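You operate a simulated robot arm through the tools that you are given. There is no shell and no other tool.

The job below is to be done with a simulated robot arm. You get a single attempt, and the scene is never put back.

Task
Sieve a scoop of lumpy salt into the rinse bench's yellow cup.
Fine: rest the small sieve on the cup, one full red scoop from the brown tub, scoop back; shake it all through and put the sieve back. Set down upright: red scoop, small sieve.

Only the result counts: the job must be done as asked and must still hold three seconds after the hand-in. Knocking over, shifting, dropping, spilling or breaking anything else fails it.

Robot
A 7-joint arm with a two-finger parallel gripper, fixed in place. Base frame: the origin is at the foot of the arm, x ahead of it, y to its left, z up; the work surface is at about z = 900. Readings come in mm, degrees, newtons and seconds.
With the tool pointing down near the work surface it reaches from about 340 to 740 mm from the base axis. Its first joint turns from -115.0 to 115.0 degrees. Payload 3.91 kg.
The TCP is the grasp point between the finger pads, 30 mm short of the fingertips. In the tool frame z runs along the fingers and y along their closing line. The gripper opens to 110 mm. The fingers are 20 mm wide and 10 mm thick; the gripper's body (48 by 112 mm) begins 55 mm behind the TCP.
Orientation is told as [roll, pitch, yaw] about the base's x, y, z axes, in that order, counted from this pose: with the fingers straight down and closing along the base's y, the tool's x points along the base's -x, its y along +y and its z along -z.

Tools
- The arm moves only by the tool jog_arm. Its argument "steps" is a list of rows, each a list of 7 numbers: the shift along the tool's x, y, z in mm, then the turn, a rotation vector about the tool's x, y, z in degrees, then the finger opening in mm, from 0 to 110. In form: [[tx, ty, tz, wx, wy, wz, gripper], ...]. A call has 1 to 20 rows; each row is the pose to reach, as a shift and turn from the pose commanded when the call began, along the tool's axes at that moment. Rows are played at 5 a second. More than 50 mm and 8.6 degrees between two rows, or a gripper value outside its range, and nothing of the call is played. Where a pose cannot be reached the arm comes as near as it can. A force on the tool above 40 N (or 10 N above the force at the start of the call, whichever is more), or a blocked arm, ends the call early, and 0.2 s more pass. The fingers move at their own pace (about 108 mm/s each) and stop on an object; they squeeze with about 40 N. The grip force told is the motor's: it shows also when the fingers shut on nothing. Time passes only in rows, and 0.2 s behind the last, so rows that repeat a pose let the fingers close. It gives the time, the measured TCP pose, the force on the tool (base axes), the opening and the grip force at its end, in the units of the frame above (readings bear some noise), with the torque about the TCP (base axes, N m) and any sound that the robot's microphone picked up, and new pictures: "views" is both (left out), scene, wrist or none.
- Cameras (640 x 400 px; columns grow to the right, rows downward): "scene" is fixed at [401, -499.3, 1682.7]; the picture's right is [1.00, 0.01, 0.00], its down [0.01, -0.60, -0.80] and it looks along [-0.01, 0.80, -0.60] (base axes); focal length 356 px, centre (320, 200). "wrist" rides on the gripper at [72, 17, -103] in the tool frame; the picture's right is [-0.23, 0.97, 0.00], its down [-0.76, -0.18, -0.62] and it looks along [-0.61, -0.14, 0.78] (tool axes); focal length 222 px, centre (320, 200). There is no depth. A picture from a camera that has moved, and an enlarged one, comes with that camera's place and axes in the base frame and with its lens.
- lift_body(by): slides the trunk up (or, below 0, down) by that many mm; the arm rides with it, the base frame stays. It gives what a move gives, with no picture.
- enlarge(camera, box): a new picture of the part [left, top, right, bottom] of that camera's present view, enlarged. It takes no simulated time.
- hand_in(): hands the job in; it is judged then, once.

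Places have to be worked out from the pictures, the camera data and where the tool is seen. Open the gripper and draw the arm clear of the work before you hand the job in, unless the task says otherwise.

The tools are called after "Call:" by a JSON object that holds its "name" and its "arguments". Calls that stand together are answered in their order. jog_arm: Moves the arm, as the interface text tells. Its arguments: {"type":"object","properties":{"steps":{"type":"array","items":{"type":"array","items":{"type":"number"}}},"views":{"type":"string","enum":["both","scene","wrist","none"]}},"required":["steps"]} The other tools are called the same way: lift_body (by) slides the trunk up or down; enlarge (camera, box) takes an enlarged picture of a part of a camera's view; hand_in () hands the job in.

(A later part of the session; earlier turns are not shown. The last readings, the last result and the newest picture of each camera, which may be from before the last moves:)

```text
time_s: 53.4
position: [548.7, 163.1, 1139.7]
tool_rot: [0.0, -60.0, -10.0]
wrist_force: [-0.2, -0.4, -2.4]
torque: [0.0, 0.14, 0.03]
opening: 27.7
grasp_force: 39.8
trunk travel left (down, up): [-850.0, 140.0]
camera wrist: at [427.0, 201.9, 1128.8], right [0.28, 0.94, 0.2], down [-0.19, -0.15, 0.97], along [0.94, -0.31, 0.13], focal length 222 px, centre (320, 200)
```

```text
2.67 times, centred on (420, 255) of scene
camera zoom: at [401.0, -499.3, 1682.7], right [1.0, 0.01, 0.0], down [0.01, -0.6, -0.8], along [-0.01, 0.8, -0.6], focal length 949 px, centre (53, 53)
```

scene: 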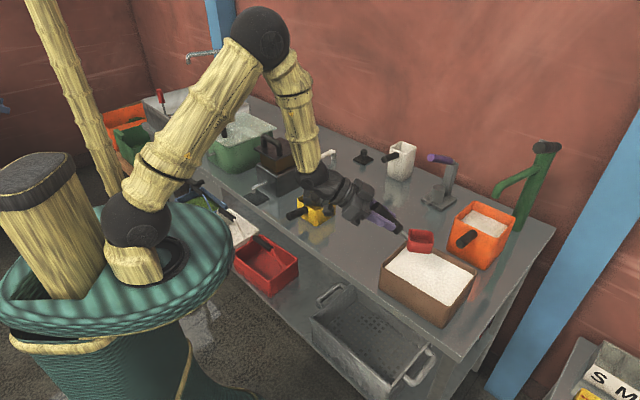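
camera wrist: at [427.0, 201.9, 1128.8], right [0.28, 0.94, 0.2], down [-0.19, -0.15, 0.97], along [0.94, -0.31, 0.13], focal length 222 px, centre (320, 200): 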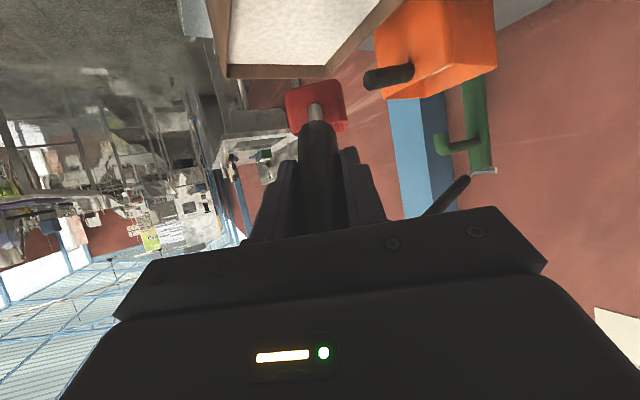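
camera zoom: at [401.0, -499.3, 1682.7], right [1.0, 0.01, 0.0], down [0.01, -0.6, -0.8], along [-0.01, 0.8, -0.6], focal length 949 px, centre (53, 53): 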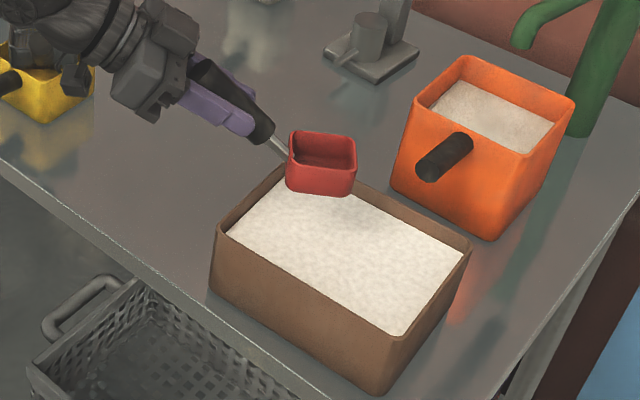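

Scoop level above the tub, as predicted. Now I'll tip it 50° forward above the salt, near the tub's handle-side.

Call:
{"name": "jog_arm", "arguments": {"steps": [[-5.8, 0.2, 10, 0, 7.1, 0, 10], [-11.6, 0.4, 20, 0, 14.3, 0, 10], [-17.4, 0.6, 30, 0, 21.4, 0, 10], [-23.1, 0.9, 40.1, 0, 28.6, 0, 10], [-28.9, 1.1, 50.1, 0, 35.7, 0, 10], [-34.7, 1.3, 60.1, 0, 42.9, 0, 10], [-40.5, 1.5, 70.1, 0, 50, 0, 10], [-40.5, 1.5, 70.1, 0, 50, 0, 10]], "views": "both"}}

Call:
{"name": "enlarge", "arguments": {"camera": "scene", "box": [340, 180, 500, 330]}}

```text
time_s: 55.2
position: [627.6, 149.6, 1142.2]
tool_rot: [0.0, -9.8, -9.9]
wrist_force: [0.0, 0.1, -2.5]
torque: [0.0, -0.01, 0.01]
opening: 27.4
grasp_force: 40.3
out of reach, approached as far as the arm can: row 4
trunk travel left (down, up): [-850.0, 140.0]
camera wrist: at [542.2, 182.5, 1229.7], right [0.39, 0.92, 0.04], down [0.6, -0.29, 0.75], along [0.7, -0.27, -0.67], focal length 222 px, centre (320, 200)
```

scene: 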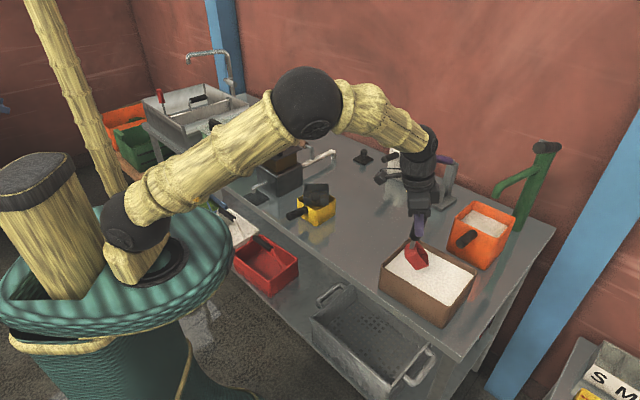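
wrist: 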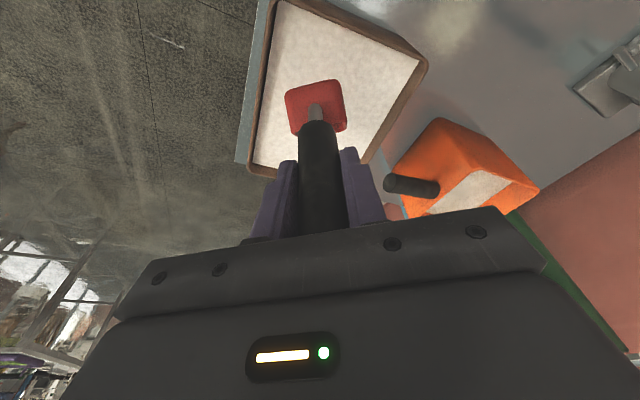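

```text
2.67 times, centred on (420, 255) of scene
camera zoom: at [401.0, -499.3, 1682.7], right [1.0, 0.01, 0.0], down [0.01, -0.6, -0.8], along [-0.01, 0.8, -0.6], focal length 949 px, centre (53, 53)
```

zoom: 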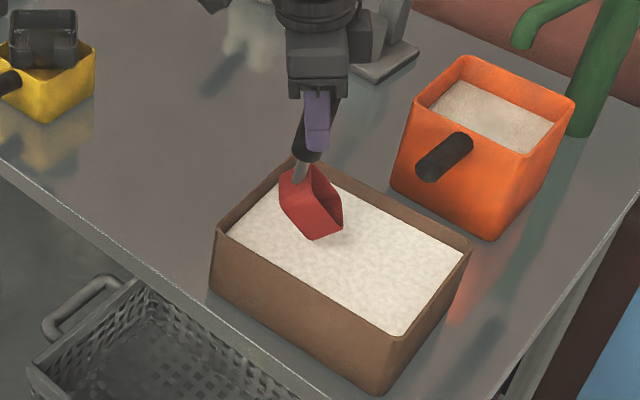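

Tipping worked, though one intermediate row was briefly out of reach. Before digging, I'll rehearse the whole scooping arc 75 mm above the salt to be sure it runs smoothly.

Call:
{"name": "jog_arm", "arguments": {"steps": [[-14.8, 1, 2.6, 0, 0, 0, 10], [-30.5, 1, 5.4, 0, 0, 0, 10], [-25.4, 1, 11.6, 0, -8, 0, 10], [-17.3, 1, 17.3, 0, -16, 0, 10], [-8.3, 1, 21.8, 0, -24, 0, 10], [-0.7, 1, 30.6, 0, -32, 0, 10], [7.1, 1, 40.4, 0, -40.5, 0, 10], [14.1, 1, 51.3, 0, -49, 0, 10], [14.1, 1, 51.3, 0, -50, 0, 10]], "views": "both"}}

Call:
{"name": "enlarge", "arguments": {"camera": "scene", "box": [340, 180, 500, 330]}}

```text
time_s: 57.2
position: [623.3, 151.8, 1087.1]
tool_rot: [0.0, -60.1, -10.0]
wrist_force: [0.2, -0.5, -1.6]
torque: [0.04, 0.13, 0.01]
opening: 27.6
grasp_force: 39.7
trunk travel left (down, up): [-850.0, 140.0]
camera wrist: at [502.1, 190.4, 1075.4], right [0.28, 0.94, 0.2], down [-0.19, -0.15, 0.97], along [0.94, -0.31, 0.14], focal length 222 px, centre (320, 200)
```

scene: 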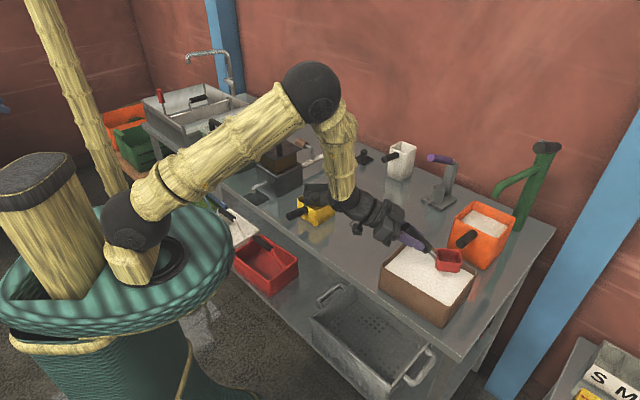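
wrist: 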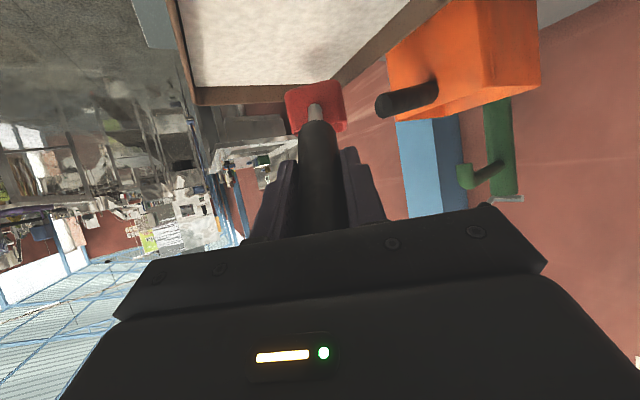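

```text
2.67 times, centred on (420, 255) of scene
camera zoom: at [401.0, -499.3, 1682.7], right [1.0, 0.01, 0.0], down [0.01, -0.6, -0.8], along [-0.01, 0.8, -0.6], focal length 949 px, centre (53, 53)
```

zoom: 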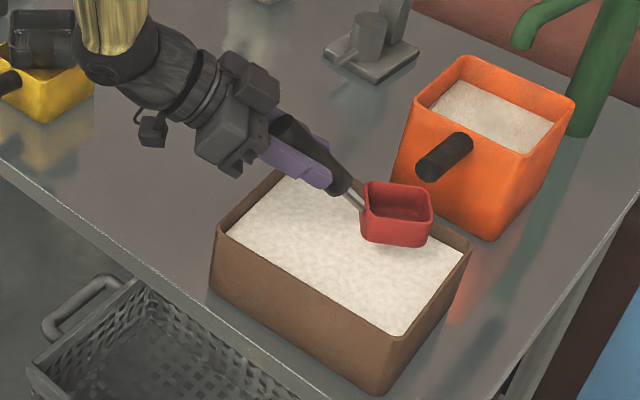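

The scooping arc runs smoothly. I'll go back to the tipped start pose, then plunge into the salt.

Call:
{"name": "jog_arm", "arguments": {"steps": [[-12.9, 0, -1.7, 0, 8.5, 0, 10], [-25.4, 0, -2, 0, 17, 0, 10], [-37.1, 0, -1.8, 0, 25.5, 0, 10], [-46.3, 0, 2.1, 0, 34, 0, 10], [-55.8, 0, 4.7, 0, 42, 0, 10], [-63.9, 0, 4.7, 0, 50, 0, 10], [-55.9, 0, -9.2, 0, 50, 0, 10], [-48.4, 0, -22.2, 0, 50, 0, 10], [-48.4, 0, -22.2, 0, 50, 0, 10]], "views": "none"}}

```text
time_s: 59.2
position: [628.2, 151.8, 1140.1]
tool_rot: [0.0, -10.1, -9.8]
wrist_force: [0.0, -0.1, -2.0]
torque: [-0.01, 0.03, -0.02]
opening: 27.6
grasp_force: 39.5
trunk travel left (down, up): [-850.0, 140.0]
```

At the start pose. Plunging 68 mm so the scoop's leading edge goes into the salt.

Call:
{"name": "jog_arm", "arguments": {"steps": [[3, 0, 16.7, 0, 0, 0, 10], [5.9, 0, 33.5, 0, 0, 0, 10], [7.8, 0, 44, 0, 0, 0, 10], [9.7, 0, 55, 0, 0, 0, 10], [11.8, 0, 67, 0, 0, 0, 10]], "views": "both"}}

Call:
{"name": "enlarge", "arguments": {"camera": "scene", "box": [370, 200, 490, 330]}}

```text
time_s: 60.4
position: [629.1, 150.1, 1072.2]
tool_rot: [0.0, -10.1, -9.9]
wrist_force: [-0.4, -0.4, -2.4]
torque: [0.03, 0.0, -0.01]
opening: 27.7
grasp_force: 39.4
trunk travel left (down, up): [-850.0, 140.0]
camera wrist: at [543.9, 183.5, 1161.0], right [0.39, 0.92, 0.04], down [0.6, -0.29, 0.75], along [0.7, -0.27, -0.66], focal length 222 px, centre (320, 200)
```

scene: 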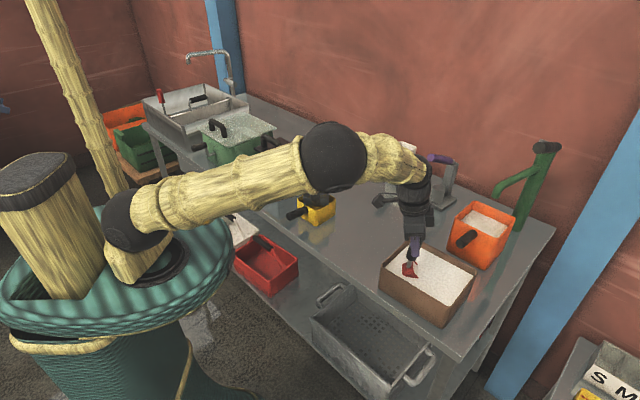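
wrist: 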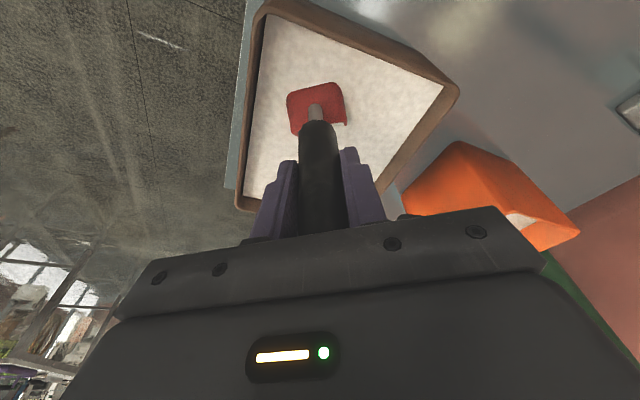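

```text
3.08 times, centred on (430, 265) of scene
camera zoom: at [401.0, -499.3, 1682.7], right [1.0, 0.01, 0.0], down [0.01, -0.6, -0.8], along [-0.01, 0.8, -0.6], focal length 1095 px, centre (-18, 0)
```

zoom: 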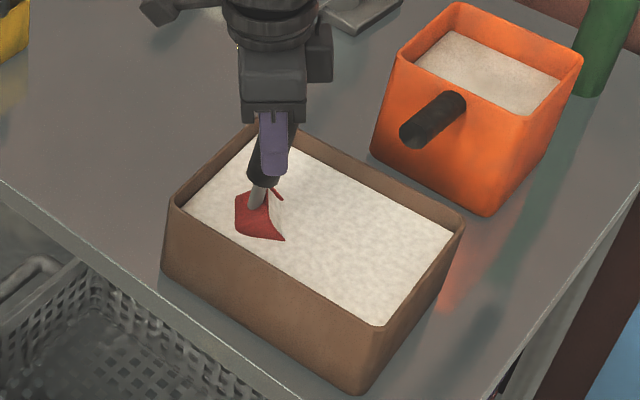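

No resistance: the salt seems to yield freely. Now I'll sweep forward and roll the scoop back to level beneath the surface.

Call:
{"name": "jog_arm", "arguments": {"steps": [[-14.8, 0, 2.6, 0, 0, 0, 10], [-30.5, 0, 5.4, 0, 0, 0, 10], [-25.4, 0, 11.6, 0, -8, 0, 10], [-17.3, 0, 17.3, 0, -16, 0, 10], [-8, 0, 23.8, 0, -24, 0, 10], [-0.2, 0, 33.5, 0, -32, 0, 10], [8, 0, 45.3, 0, -40.5, 0, 10], [15.2, 0, 57.2, 0, -49, 0, 10], [15.7, 0, 60.2, 0, -50, 0, 10], [15.7, 0, 60.2, 0, -50, 0, 10]], "views": "both"}}

Call:
{"name": "enlarge", "arguments": {"camera": "scene", "box": [370, 200, 490, 330]}}

```text
time_s: 62.6
position: [624.3, 152.1, 1010.2]
tool_rot: [-0.1, -60.0, -10.0]
wrist_force: [-0.5, 0.0, -2.5]
torque: [0.03, 0.15, -0.02]
opening: 27.7
grasp_force: 39.8
trunk travel left (down, up): [-850.0, 140.0]
camera wrist: at [502.2, 191.1, 998.4], right [0.28, 0.94, 0.2], down [-0.19, -0.15, 0.97], along [0.94, -0.31, 0.13], focal length 222 px, centre (320, 200)
```

scene: 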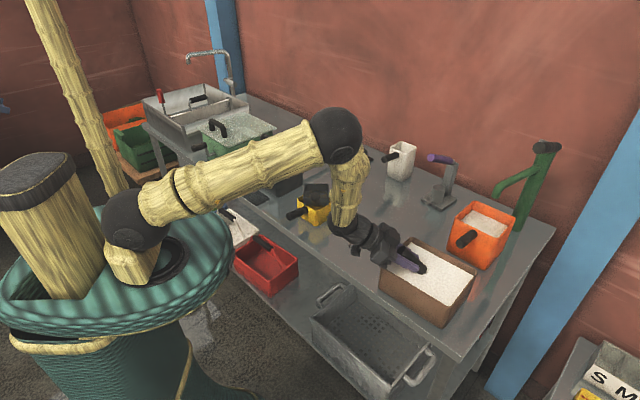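
wrist: 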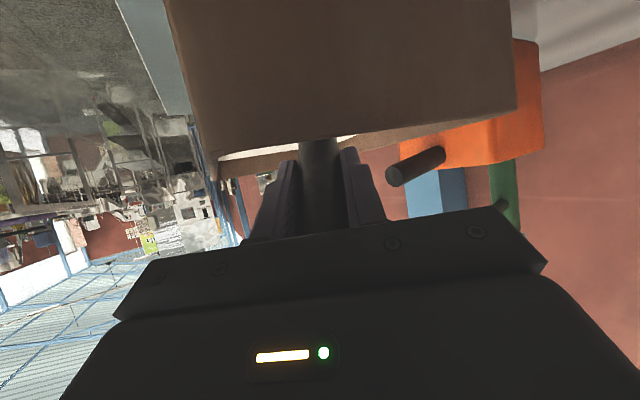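

```text
3.08 times, centred on (430, 265) of scene
camera zoom: at [401.0, -499.3, 1682.7], right [1.0, 0.01, 0.0], down [0.01, -0.6, -0.8], along [-0.01, 0.8, -0.6], focal length 1095 px, centre (-18, 0)
```

zoom: 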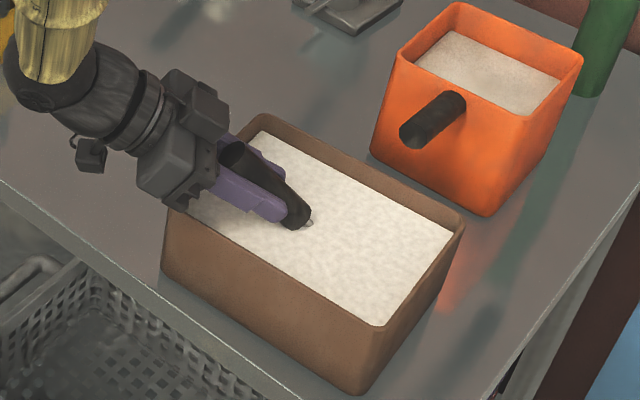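

The scoop is fully submerged and level, and there is no contact force. Lifting slowly straight up.

Call:
{"name": "jog_arm", "arguments": {"steps": [[-4.3, 0, -2.5, 0, 0, 0, 10], [-10.4, 0, -6, 0, 0, 0, 10], [-17.3, 0, -10, 0, 0, 0, 10], [-25, 0, -14.5, 0, 0, 0, 10], [-33.8, 0, -19.5, 0, 0, 0, 10], [-43.3, 0, -25, 0, 0, 0, 10], [-54, 0, -31, 0, 0, 0, 10], [-65, 0, -37.5, 0, 0, 0, 10], [-75, 0, -43.5, 0, 0, 0, 10], [-75, 0, -43.5, 0, 0, 0, 10]], "views": "both"}}

Call:
{"name": "enlarge", "arguments": {"camera": "scene", "box": [410, 230, 480, 280]}}

Call:
{"name": "enlarge", "arguments": {"camera": "scene", "box": [370, 200, 490, 330]}}

```text
time_s: 64.8
position: [623.7, 153.6, 1096.1]
tool_rot: [0.0, -60.1, -9.9]
wrist_force: [0.6, -0.3, -1.9]
torque: [0.03, 0.14, -0.01]
opening: 27.3
grasp_force: 39.5
trunk travel left (down, up): [-850.0, 140.0]
camera wrist: at [502.5, 191.6, 1084.9], right [0.28, 0.94, 0.2], down [-0.19, -0.15, 0.97], along [0.94, -0.31, 0.13], focal length 222 px, centre (320, 200)
```

scene: 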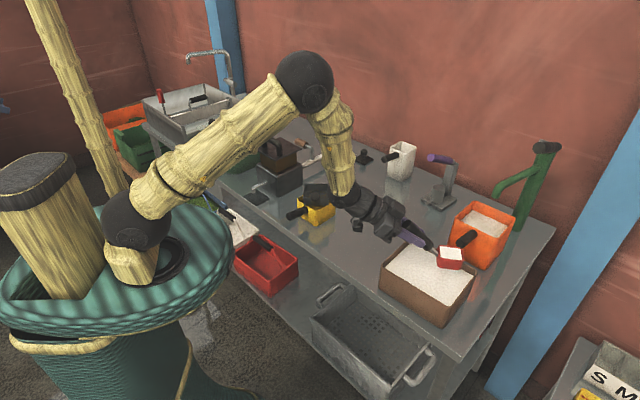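
wrist: 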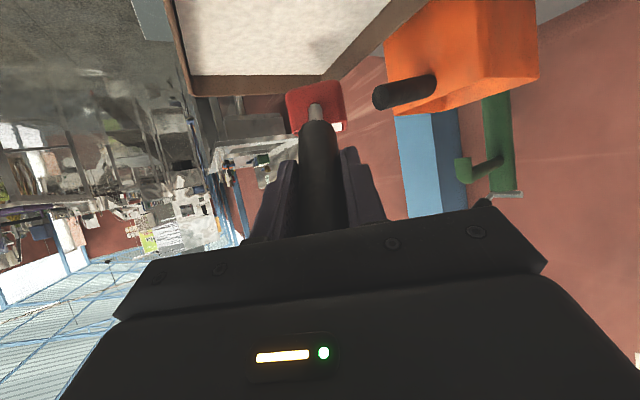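

```text
8.00 times, centred on (445, 255) of scene
camera zoom: at [401.0, -499.3, 1682.7], right [1.0, 0.01, 0.0], down [0.01, -0.6, -0.8], along [-0.01, 0.8, -0.6], focal length 2847 px, centre (-680, -240)
```

zoom: 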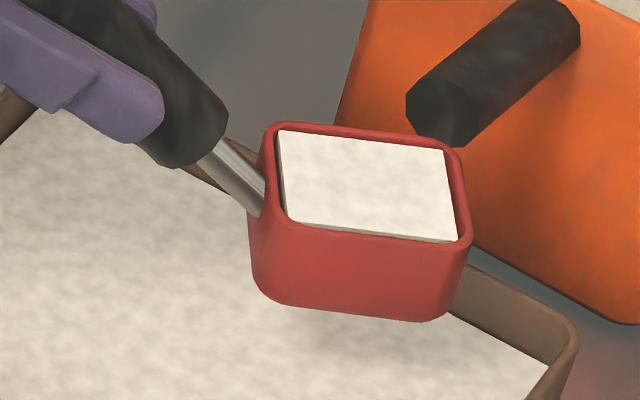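

```text
3.08 times, centred on (430, 265) of scene
camera zoom: at [401.0, -499.3, 1682.7], right [1.0, 0.01, 0.0], down [0.01, -0.6, -0.8], along [-0.01, 0.8, -0.6], focal length 1095 px, centre (-18, 0)
```

zoom: 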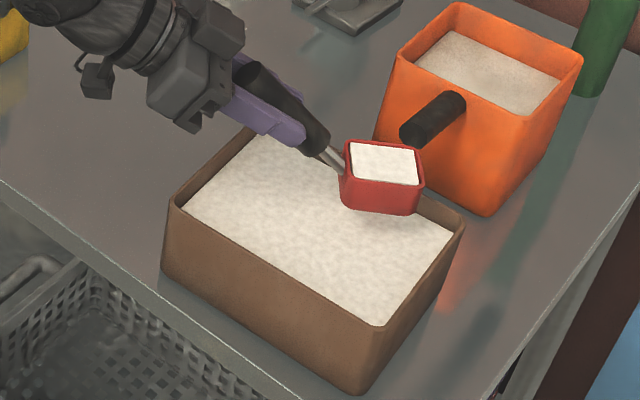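

The scoop is level-full with clean salt. I'll raise it further, well above the sieve handle's height, keeping it level and slow.

Call:
{"name": "jog_arm", "arguments": {"steps": [[-5, 0, -3, 0, 0, 0, 10], [-15, 0, -8.7, 0, 0, 0, 10], [-28, 0, -16.2, 0, 0, 0, 10], [-42, 0, -24.2, 0, 0, 0, 10], [-56, 0, -32.3, 0, 0, 0, 10], [-69, 0, -39.8, 0, 0, 0, 10], [-77, 0, -44.5, 0, 0, 0, 10], [-77, 0, -44.5, 0, 0, 0, 10]], "views": "scene"}}

Call:
{"name": "enlarge", "arguments": {"camera": "scene", "box": [410, 190, 500, 250]}}

```text
time_s: 66.6
position: [623.8, 151.0, 1185.9]
tool_rot: [0.0, -60.0, -9.9]
wrist_force: [-0.7, -0.1, -2.9]
torque: [0.03, 0.11, 0.04]
opening: 27.5
grasp_force: 40.0
trunk travel left (down, up): [-850.0, 140.0]
```

scene: 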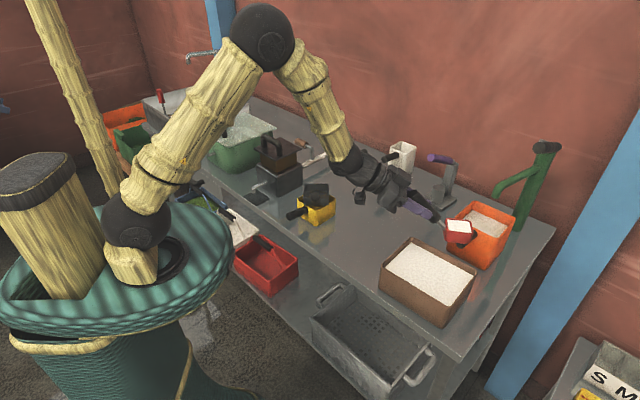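

```text
6.67 times, centred on (455, 220) of scene
camera zoom: at [401.0, -499.3, 1682.7], right [1.0, 0.01, 0.0], down [0.01, -0.6, -0.8], along [-0.01, 0.8, -0.6], focal length 2373 px, centre (-580, 67)
```

zoom: 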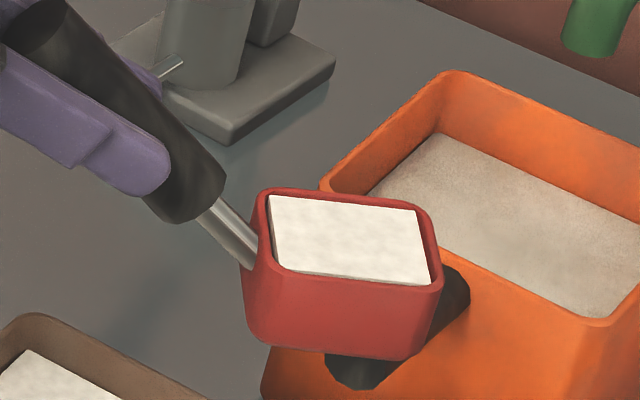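

Still full and stable. I'll carry it slowly and level toward the cup in two legs; this is the first leg.

Call:
{"name": "jog_arm", "arguments": {"steps": [[5, 6, -8.7, -0.7, 0, -0.4, 10], [14, 16.8, -24.3, -2, 0, -1.1, 10], [24, 28.8, -41.6, -3.4, 0, -1.95, 10], [34, 40.7, -58.9, -4.8, 0, -2.75, 10], [44, 52.7, -76.2, -6.2, 0, -3.6, 10], [54, 64.7, -93.5, -7.6, 0, -4.4, 10], [64, 76.7, -110.9, -9, 0, -5.2, 10], [74, 88.7, -128.2, -10.4, 0, -6, 10], [83, 99.5, -143.8, -11.6, 0, -6.7, 10], [90, 107.8, -155.9, -12.6, 0, -7.25, 10], [93.8, 112.4, -162.5, -13, 0, -7.5, 10], [93.8, 112.4, -162.5, -13, 0, -7.5, 10]], "views": "scene"}}

Call:
{"name": "enlarge", "arguments": {"camera": "scene", "box": [350, 100, 450, 180]}}

```text
time_s: 69.2
position: [458.7, 295.9, 1186.4]
tool_rot: [-0.1, -60.0, 5.1]
wrist_force: [-0.4, 0.6, -2.0]
torque: [-0.03, 0.15, 0.02]
opening: 27.7
grasp_force: 39.5
trunk travel left (down, up): [-850.0, 140.0]
```

scene: 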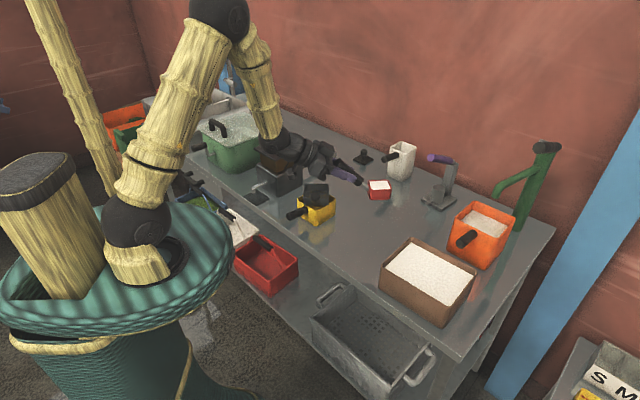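

```text
5.00 times, centred on (400, 140) of scene
camera zoom: at [401.0, -499.3, 1682.7], right [1.0, 0.01, 0.0], down [0.01, -0.6, -0.8], along [-0.01, 0.8, -0.6], focal length 1780 px, centre (-80, 500)
```

zoom: 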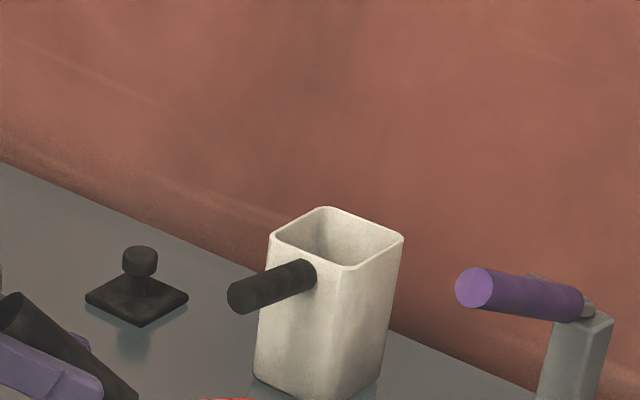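

Halfway there with no spill. I'll take a fresh look at the sieve on the cup to fix the dump target.

Call:
{"name": "enlarge", "arguments": {"camera": "scene", "box": [275, 165, 355, 230]}}

Call:
{"name": "enlarge", "arguments": {"camera": "scene", "box": [340, 165, 410, 210]}}

```text
6.15 times, centred on (315, 198) of scene
camera zoom: at [401.0, -499.3, 1682.7], right [1.0, 0.01, 0.0], down [0.01, -0.6, -0.8], along [-0.01, 0.8, -0.6], focal length 2190 px, centre (351, 215)
```

zoom: 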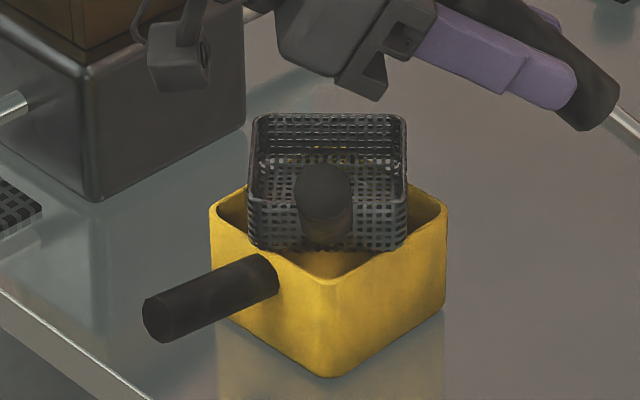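

```text
8.89 times, centred on (375, 188) of scene
camera zoom: at [401.0, -499.3, 1682.7], right [1.0, 0.01, 0.0], down [0.01, -0.6, -0.8], along [-0.01, 0.8, -0.6], focal length 3164 px, centre (-169, 311)
```

zoom: 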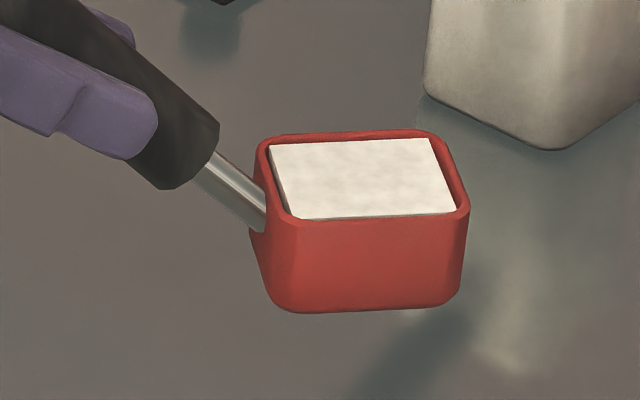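

The sieve centre is confirmed at about (378,472). Second leg: bring the scoop, still level, right over the sieve with the hand coming from the −x side (heading 20°).

Call:
{"name": "jog_arm", "arguments": {"steps": [[4, 8.4, -6.9, -0.7, 0, -0.4, 10], [11, 23, -19, -1.9, 0, -1.1, 10], [19, 40, -33, -3.3, 0, -1.9, 10], [27, 56.7, -46.7, -4.6, 0, -2.7, 10], [35, 73.5, -60.6, -6, 0, -3.5, 10], [43, 90.3, -74.4, -7.4, 0, -4.2, 10], [51, 107.1, -88.3, -8.7, 0, -5, 10], [59, 123.9, -102.1, -10.1, 0, -5.8, 10], [66, 138.6, -114.3, -11.3, 0, -6.5, 10], [72, 151.2, -124.6, -12.3, 0, -7.1, 10], [75.9, 159.4, -131.4, -13, 0, -7.5, 10], [75.9, 159.4, -131.4, -13, 0, -7.5, 10]], "views": "both"}}

Call:
{"name": "enlarge", "arguments": {"camera": "scene", "box": [265, 120, 365, 230]}}

```text
time_s: 71.8
position: [292.3, 440.6, 1186.3]
tool_rot: [0.0, -60.0, 20.1]
wrist_force: [0.0, 0.3, -2.0]
torque: [-0.06, 0.16, -0.01]
opening: 27.7
grasp_force: 39.4
trunk travel left (down, up): [-850.0, 140.0]
camera wrist: at [168.0, 414.2, 1174.4], right [-0.23, 0.95, 0.2], down [-0.09, -0.22, 0.97], along [0.97, 0.2, 0.13], focal length 222 px, centre (320, 200)
```

scene: 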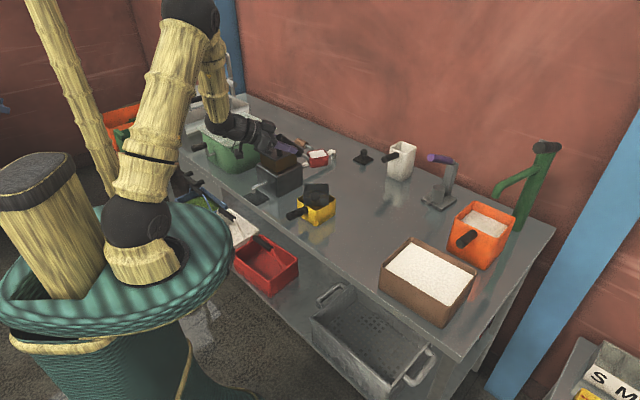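
wrist: 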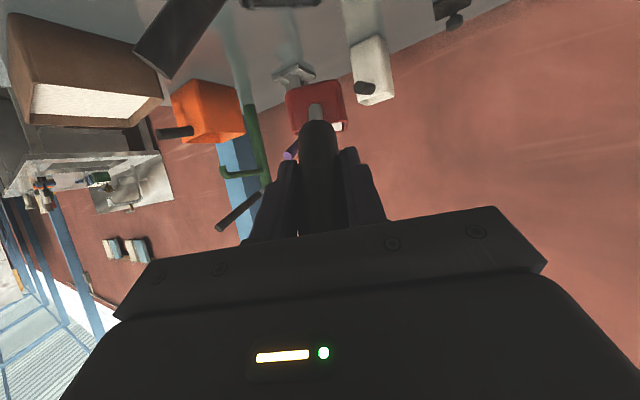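

```text
3.64 times, centred on (315, 175) of scene
camera zoom: at [401.0, -499.3, 1682.7], right [1.0, 0.01, 0.0], down [0.01, -0.6, -0.8], along [-0.01, 0.8, -0.6], focal length 1294 px, centre (338, 291)
```

zoom: 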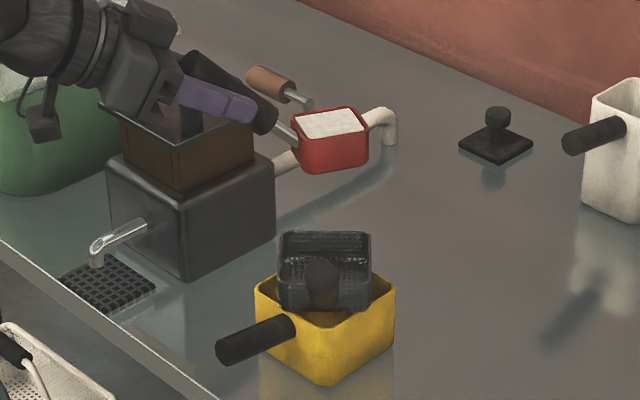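

The scoop is positioned over the sieve. I'll lower it level to about 35 mm above the sieve rim.

Call:
{"name": "jog_arm", "arguments": {"steps": [[6, 0, 3.5, 0, 0, 0, 10], [18, 0, 10.4, 0, 0, 0, 10], [31, 0, 17.9, 0, 0, 0, 10], [44, 0, 25.4, 0, 0, 0, 10], [54, 0, 31.2, 0, 0, 0, 10], [58.9, 0, 34, 0, 0, 0, 10], [58.9, 0, 34, 0, 0, 0, 10]], "views": "both"}}

Call:
{"name": "enlarge", "arguments": {"camera": "scene", "box": [265, 130, 365, 230]}}

```text
time_s: 73.4
position: [293.7, 440.4, 1118.2]
tool_rot: [0.0, -60.0, 20.0]
wrist_force: [0.0, -0.2, -1.5]
torque: [-0.04, 0.15, -0.03]
opening: 27.7
grasp_force: 40.3
trunk travel left (down, up): [-850.0, 140.0]
camera wrist: at [168.5, 414.4, 1105.8], right [-0.23, 0.95, 0.2], down [-0.09, -0.22, 0.97], along [0.97, 0.2, 0.13], focal length 222 px, centre (320, 200)
```

scene: 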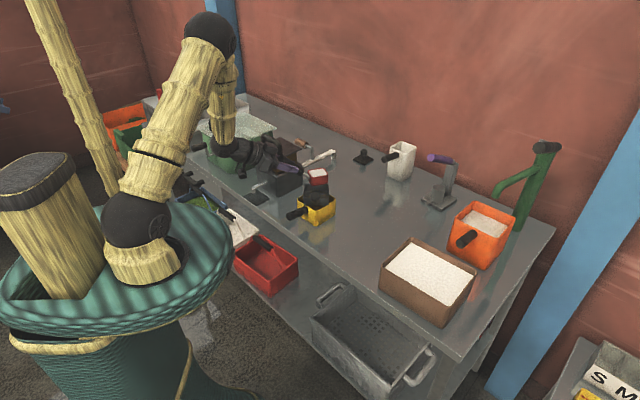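
wrist: 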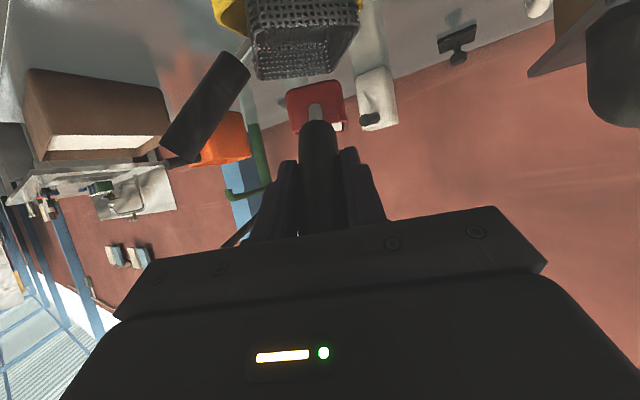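

```text
4.00 times, centred on (315, 180) of scene
camera zoom: at [401.0, -499.3, 1682.7], right [1.0, 0.01, 0.0], down [0.01, -0.6, -0.8], along [-0.01, 0.8, -0.6], focal length 1424 px, centre (340, 280)
```

zoom: 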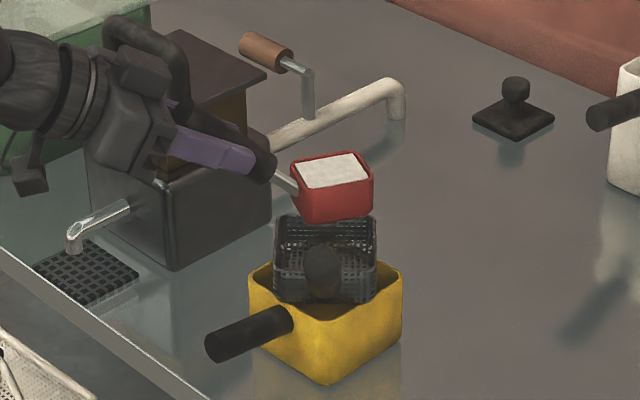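

The scoop sits directly above the sieve. I'll pour by rolling about the tool axis in small stages so I can watch each one, offsetting 14 mm away from the pouring lip first. The first stage goes to 40°.

Call:
{"name": "jog_arm", "arguments": {"steps": [[0, 7, 0, 0, 0, 0, 10], [0, 14, 0, 0, 0, 0, 10], [0.1, 12.6, 0, 0, 0, 8, 10], [0.4, 11.2, 0, 0, 0, 16, 10], [0.9, 9.9, 0, 0, 0, 24, 10], [1.5, 8.7, 0, 0, 0, 32, 10], [2.3, 7.6, 0, 0, 0, 40, 10]], "views": "scene"}}

Call:
{"name": "enlarge", "arguments": {"camera": "scene", "box": [275, 145, 355, 230]}}

```text
time_s: 75.0
position: [290.4, 447.1, 1116.0]
tool_rot: [48.2, -41.4, -39.3]
wrist_force: [0.1, 0.0, -2.8]
torque: [-0.09, 0.15, -0.01]
opening: 27.4
grasp_force: 40.4
trunk travel left (down, up): [-850.0, 140.0]
```

scene: 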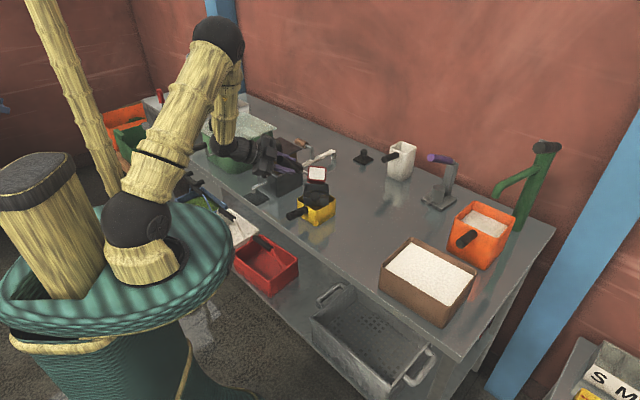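

```text
4.71 times, centred on (315, 188) of scene
camera zoom: at [401.0, -499.3, 1682.7], right [1.0, 0.01, 0.0], down [0.01, -0.6, -0.8], along [-0.01, 0.8, -0.6], focal length 1675 px, centre (344, 259)
```

zoom: 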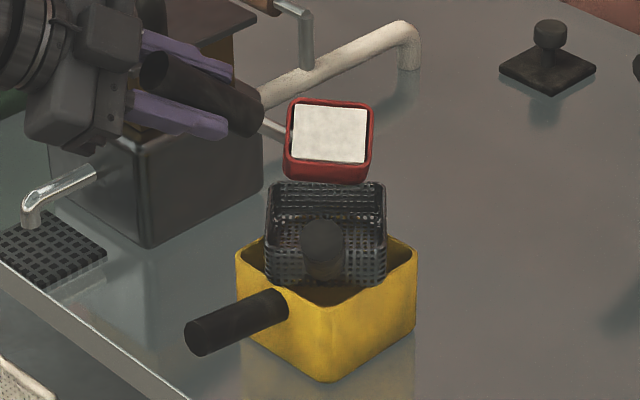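

No pour yet at 40°. I'll continue the roll to 80°.

Call:
{"name": "jog_arm", "arguments": {"steps": [[0.1, -1.4, 0, 0, 0, 8, 10], [0.4, -2.8, 0, 0, 0, 16, 10], [0.9, -4.1, 0, 0, 0, 24, 10], [1.5, -5.3, 0, 0, 0, 32, 10], [2.3, -6.4, 0, 0, 0, 40, 10], [2.3, -6.4, 0, 0, 0, 40, 10]], "views": "scene"}}

Call:
{"name": "enlarge", "arguments": {"camera": "scene", "box": [275, 145, 355, 230]}}

```text
time_s: 76.4
position: [288.3, 442.6, 1110.6]
tool_rot: [59.6, -8.6, -65.0]
wrist_force: [-0.1, -0.2, -2.7]
torque: [-0.07, 0.11, -0.03]
opening: 27.6
grasp_force: 40.5
trunk travel left (down, up): [-850.0, 140.0]
```

scene: 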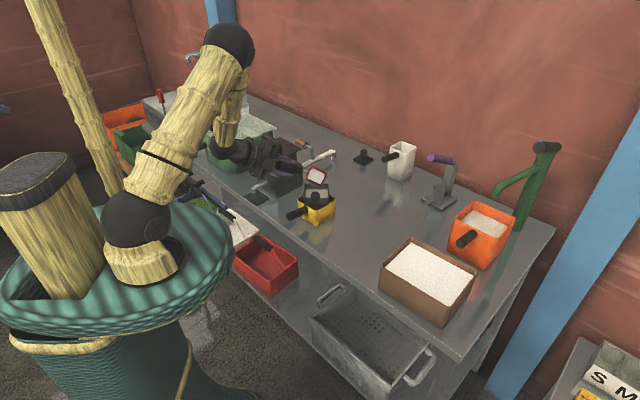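

```text
4.71 times, centred on (315, 188) of scene
camera zoom: at [401.0, -499.3, 1682.7], right [1.0, 0.01, 0.0], down [0.01, -0.6, -0.8], along [-0.01, 0.8, -0.6], focal length 1675 px, centre (344, 259)
```

zoom: 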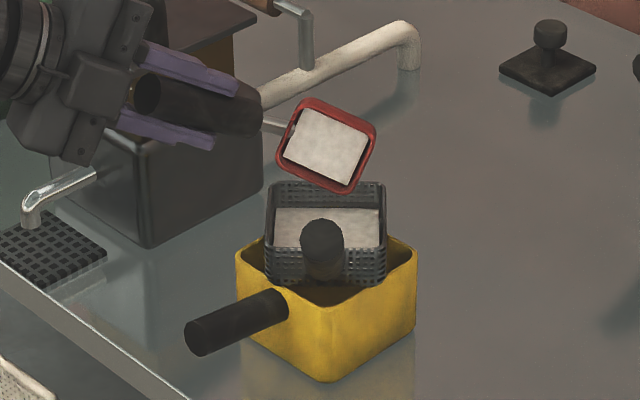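

Salt is now landing in the sieve. Continuing the roll to 120°.

Call:
{"name": "jog_arm", "arguments": {"steps": [[0.1, -1.4, 0, 0, 0, 8, 10], [0.4, -2.8, 0, 0, 0, 16, 10], [0.9, -4.1, 0, 0, 0, 24, 10], [1.5, -5.3, 0, 0, 0, 32, 10], [2.3, -6.4, 0, 0, 0, 40, 10], [2.3, -6.4, 0, 0, 0, 40, 10]], "views": "scene"}}

Call:
{"name": "enlarge", "arguments": {"camera": "scene", "box": [275, 145, 355, 230]}}

```text
time_s: 77.8
position: [284.5, 442.6, 1105.3]
tool_rot: [56.4, 25.7, -86.1]
wrist_force: [-0.2, 0.0, -2.2]
torque: [-0.06, 0.15, 0.01]
opening: 27.6
grasp_force: 39.9
trunk travel left (down, up): [-850.0, 140.0]
```

scene: 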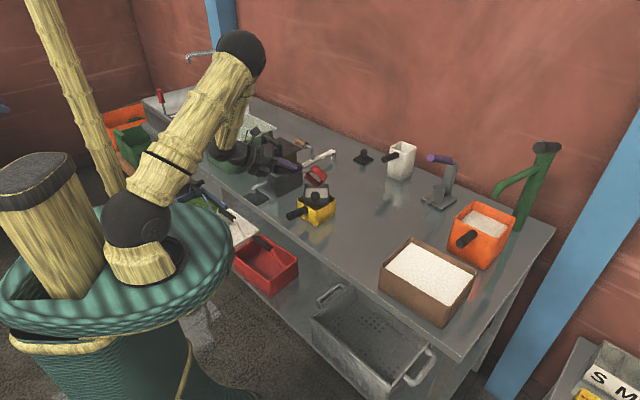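

```text
4.71 times, centred on (315, 188) of scene
camera zoom: at [401.0, -499.3, 1682.7], right [1.0, 0.01, 0.0], down [0.01, -0.6, -0.8], along [-0.01, 0.8, -0.6], focal length 1675 px, centre (344, 259)
```

zoom: 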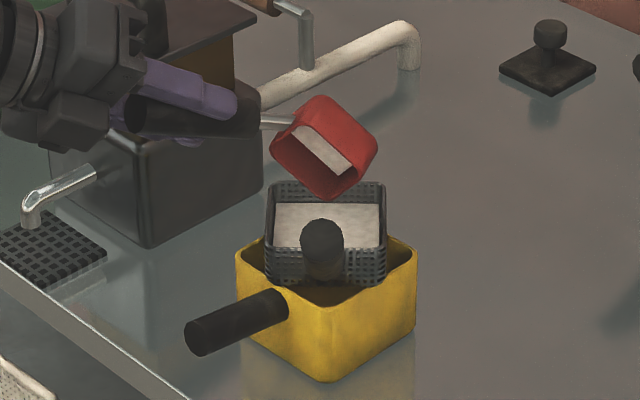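

Nearly empty. Continuing to 160°.

Call:
{"name": "jog_arm", "arguments": {"steps": [[0.1, -1.4, 0, 0, 0, 8, 10], [0.4, -2.8, 0, 0, 0, 16, 10], [0.9, -4.1, 0, 0, 0, 24, 10], [1.5, -5.3, 0, 0, 0, 32, 10], [2.3, -6.4, 0, 0, 0, 40, 10], [2.3, -6.4, 0, 0, 0, 40, 10], [2.3, -6.4, 0, 0, 0, 40, 10]], "views": "scene"}}

Call:
{"name": "enlarge", "arguments": {"camera": "scene", "box": [275, 145, 355, 230]}}

```text
time_s: 79.4
position: [280.4, 446.8, 1101.5]
tool_rot: [30.5, 54.5, -124.1]
wrist_force: [0.4, -0.4, -2.2]
torque: [-0.05, 0.15, -0.01]
opening: 27.7
grasp_force: 40.0
trunk travel left (down, up): [-850.0, 140.0]
```

scene: 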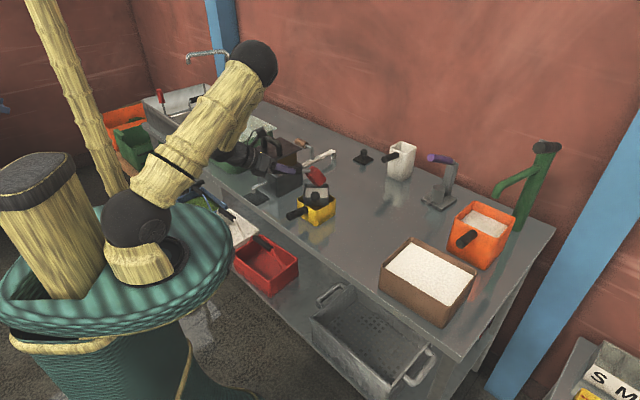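

```text
4.71 times, centred on (315, 188) of scene
camera zoom: at [401.0, -499.3, 1682.7], right [1.0, 0.01, 0.0], down [0.01, -0.6, -0.8], along [-0.01, 0.8, -0.6], focal length 1675 px, centre (344, 259)
```

zoom: 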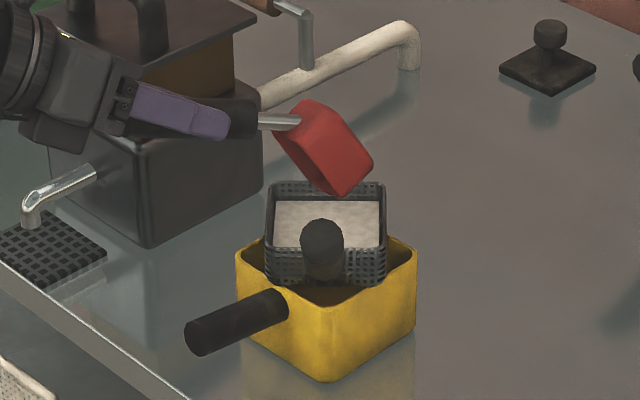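

I can't see inside the scoop now, so I'll pitch it a further 20° about its own centre to make sure everything has left it.

Call:
{"name": "jog_arm", "arguments": {"steps": [[-11.9, -4.3, 1.8, -2.28, 6.27, 0, 10], [-23.5, -8.6, 5.1, -4.56, 12.53, 0, 10], [-34.7, -12.6, 9.8, -6.84, 18.8, 0, 10], [-34.7, -12.6, 9.8, -6.84, 18.8, 0, 10], [-34.7, -12.6, 9.8, -6.84, 18.8, 0, 10]], "views": "both"}}

Call:
{"name": "enlarge", "arguments": {"camera": "scene", "box": [275, 145, 355, 230]}}

Call:
{"name": "enlarge", "arguments": {"camera": "wrist", "box": [240, 40, 400, 160]}}

```text
time_s: 80.6
position: [271.7, 444.5, 1064.9]
tool_rot: [62.8, 67.6, -95.4]
wrist_force: [0.3, 0.6, -1.9]
torque: [-0.09, 0.14, -0.01]
opening: 27.6
grasp_force: 40.3
trunk travel left (down, up): [-850.0, 140.0]
camera wrist: at [183.8, 422.4, 1154.9], right [0.36, -0.93, 0.12], down [-0.67, -0.34, -0.66], along [0.65, 0.16, -0.74], focal length 222 px, centre (320, 200)
```

scene: 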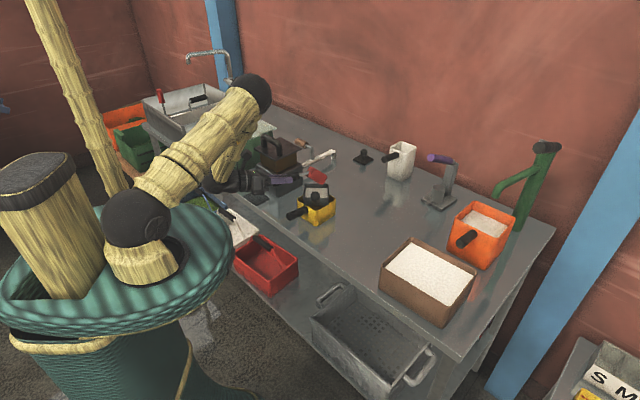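
wrist: 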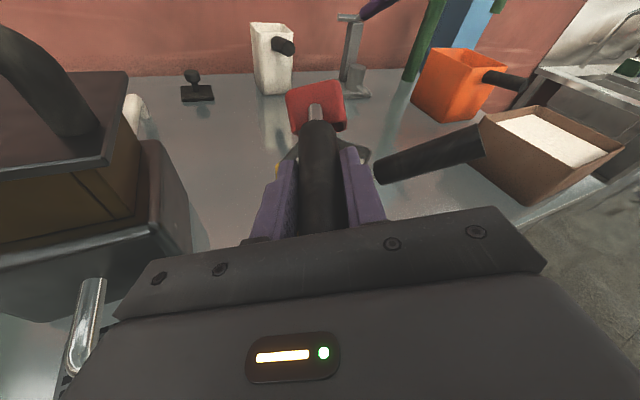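

```text
4.71 times, centred on (315, 188) of scene
camera zoom: at [401.0, -499.3, 1682.7], right [1.0, 0.01, 0.0], down [0.01, -0.6, -0.8], along [-0.01, 0.8, -0.6], focal length 1675 px, centre (344, 259)
```

zoom: 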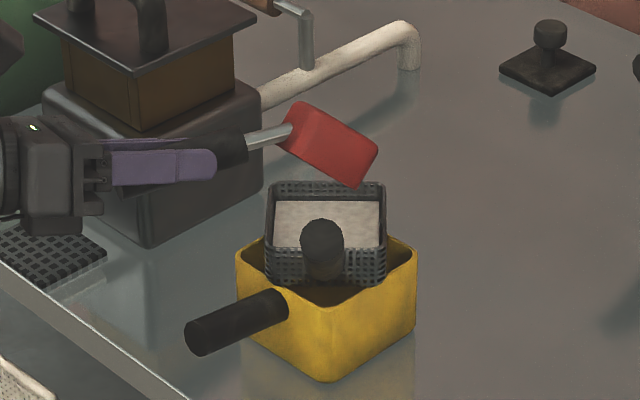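

```text
3.33 times, centred on (320, 100) of wrist
camera zoom: at [183.8, 422.4, 1154.9], right [0.36, -0.93, 0.12], down [-0.67, -0.34, -0.66], along [0.65, 0.16, -0.74], focal length 740 px, centre (320, 533)
```

zoom: 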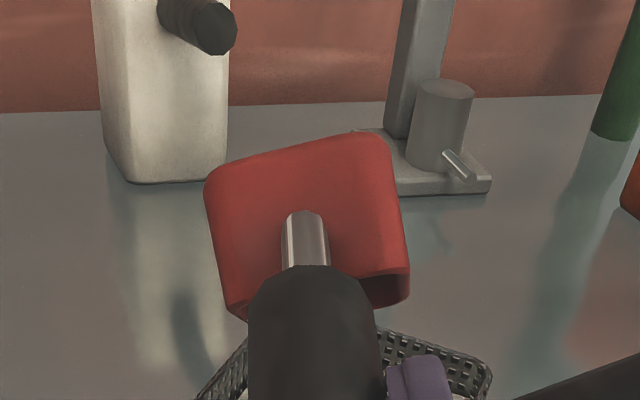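

Nothing is visible outside the sieve and the scoop must be empty. I'll undo the pitch, then roll back upright in place.

Call:
{"name": "jog_arm", "arguments": {"steps": [[12, 4.4, -0.4, 2.28, -6.27, 0, 10], [24, 8.7, 0.8, 4.56, -12.53, 0, 10], [35.8, 13, 3.4, 6.84, -18.8, 0, 10], [35.8, 13, 3.4, 6.84, -18.8, 0, 10]], "views": "none"}}

Call:
{"name": "jog_arm", "arguments": {"steps": [[0.1, 1.4, 0, 0, 0, -8, 10], [0.4, 2.8, 0, 0, 0, -16, 10], [0.9, 4.1, 0, 0, 0, -24, 10], [1.5, 5.3, 0, 0, 0, -32, 10], [2.3, 6.4, 0, 0, 0, -40, 10], [3.3, 7.4, 0, 0, 0, -48, 10], [4.4, 8.3, 0, 0, 0, -56, 10], [5.6, 9, 0, 0, 0, -64, 10], [6.9, 9.5, 0, 0, 0, -72, 10], [8.3, 9.8, 0, 0, 0, -80, 10], [9.7, 10, 0, 0, 0, -88, 10], [11, 9.9, 0, 0, 0, -96, 10], [12.4, 9.7, 0, 0, 0, -104, 10], [13.7, 9.3, 0, 0, 0, -112, 10], [15, 8.7, 0, 0, 0, -120, 10], [16.2, 7.9, 0, 0, 0, -128, 10], [17.2, 6.9, 0, 0, 0, -136, 10], [18.1, 5.9, 0, 0, 0, -144, 10], [18.8, 4.7, 0, 0, 0, -152, 10], [19.4, 3.4, 0, 0, 0, -160, 10]], "views": "both"}}

Call:
{"name": "enlarge", "arguments": {"camera": "scene", "box": [275, 145, 355, 230]}}

```text
time_s: 81.6
position: [279.8, 448.6, 1101.7]
tool_rot: [30.5, 54.5, -124.0]
wrist_force: [-0.1, -0.2, -2.4]
torque: [-0.09, 0.17, 0.0]
opening: 27.7
grasp_force: 40.1
trunk travel left (down, up): [-850.0, 140.0]
```

```text
time_s: 85.8
position: [288.9, 453.8, 1118.5]
tool_rot: [-0.2, -60.0, 20.3]
wrist_force: [-0.5, 0.2, -2.6]
torque: [-0.06, 0.14, -0.01]
opening: 27.6
grasp_force: 40.4
trunk travel left (down, up): [-850.0, 140.0]
camera wrist: at [163.9, 427.1, 1106.6], right [-0.23, 0.95, 0.19], down [-0.09, -0.22, 0.97], along [0.97, 0.2, 0.13], focal length 222 px, centre (320, 200)
```

scene: 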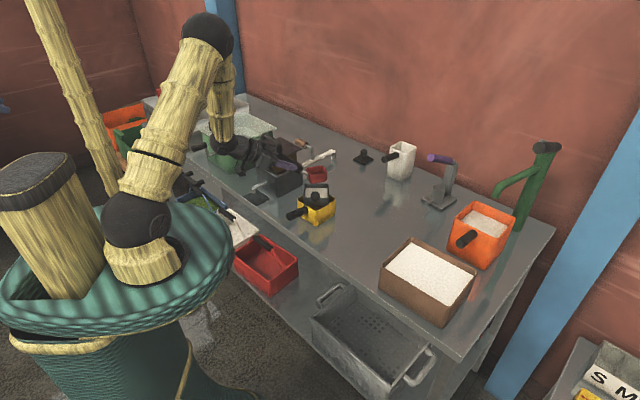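
wrist: 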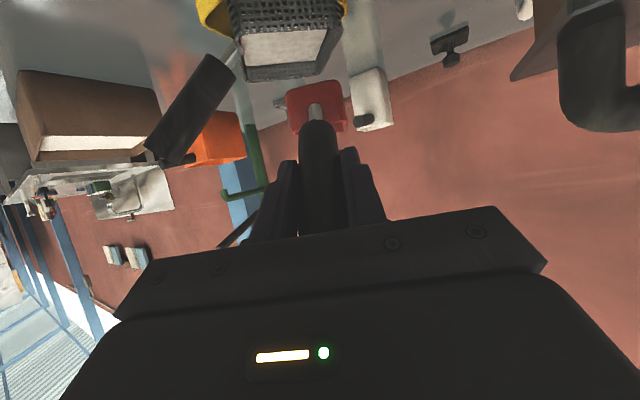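

```text
4.71 times, centred on (315, 188) of scene
camera zoom: at [401.0, -499.3, 1682.7], right [1.0, 0.01, 0.0], down [0.01, -0.6, -0.8], along [-0.01, 0.8, -0.6], focal length 1675 px, centre (344, 259)
```

zoom: 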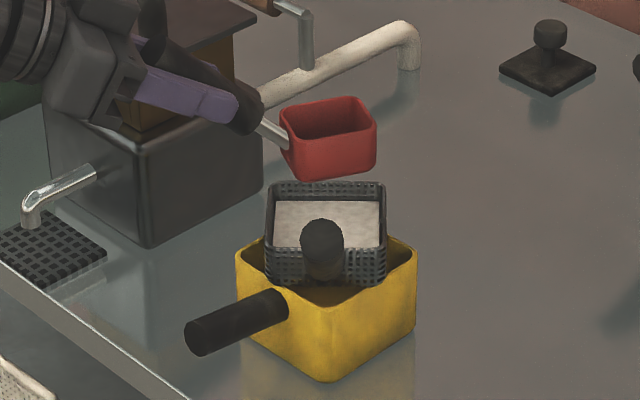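

The scoop is empty and all the salt is in the sieve with nothing spilled. I'll raise up and carry the empty scoop back over its original spot.

Call:
{"name": "jog_arm", "arguments": {"steps": [[-15.6, 0, -9, 0, 0, 0, 10], [-31.2, 0, -18, 0, 0, 0, 10], [-46.8, 0, -27, 0, 0, 0, 10], [-62.4, 0, -36, 0, 0, 0, 10], [-72.8, -17.4, -18.1, -1.97, 0, -1.14, 10], [-83.1, -34.7, -0.1, -3.95, 0, -2.27, 10], [-93.5, -52.1, 17.8, -5.9, 0, -3.4, 10], [-103.8, -69.5, 35.8, -7.9, 0, -4.5, 10], [-114.2, -86.9, 53.7, -9.9, 0, -5.7, 10], [-124.5, -104.2, 71.6, -11.8, 0, -6.8, 10], [-134.9, -121.6, 89.6, -13.8, 0, -8, 10], [-145.2, -139, 107.5, -15.8, 0, -9.1, 10], [-155.6, -156.3, 125.5, -17.8, 0, -10.2, 10], [-165.9, -173.7, 143.4, -19.7, 0, -11.4, 10], [-176.3, -191.1, 161.3, -21.7, 0, -12.5, 10], [-176.3, -191.1, 161.3, -21.7, 0, -12.5, 10]], "views": "both"}}

```text
time_s: 89.2
position: [568.7, 351.6, 1190.7]
tool_rot: [0.0, -60.0, 45.1]
wrist_force: [-0.4, -0.1, -2.7]
torque: [-0.09, 0.14, -0.04]
opening: 27.8
grasp_force: 39.6
trunk travel left (down, up): [-850.0, 140.0]
camera wrist: at [465.8, 276.6, 1178.4], right [-0.61, 0.77, 0.2], down [0.01, -0.24, 0.97], along [0.79, 0.6, 0.13], focal length 222 px, centre (320, 200)
```

scene: 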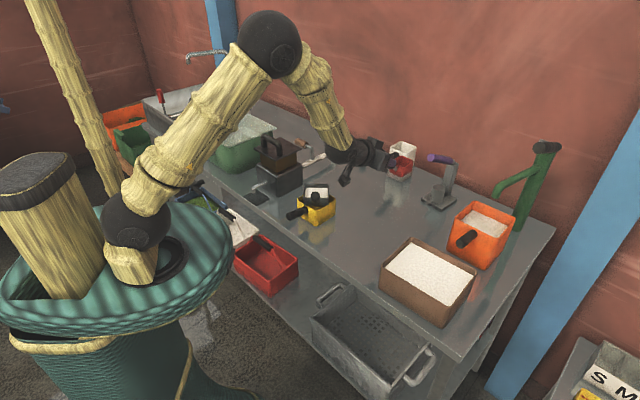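
wrist: 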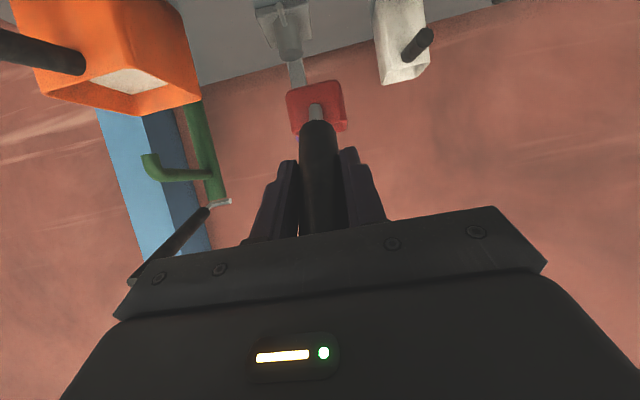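

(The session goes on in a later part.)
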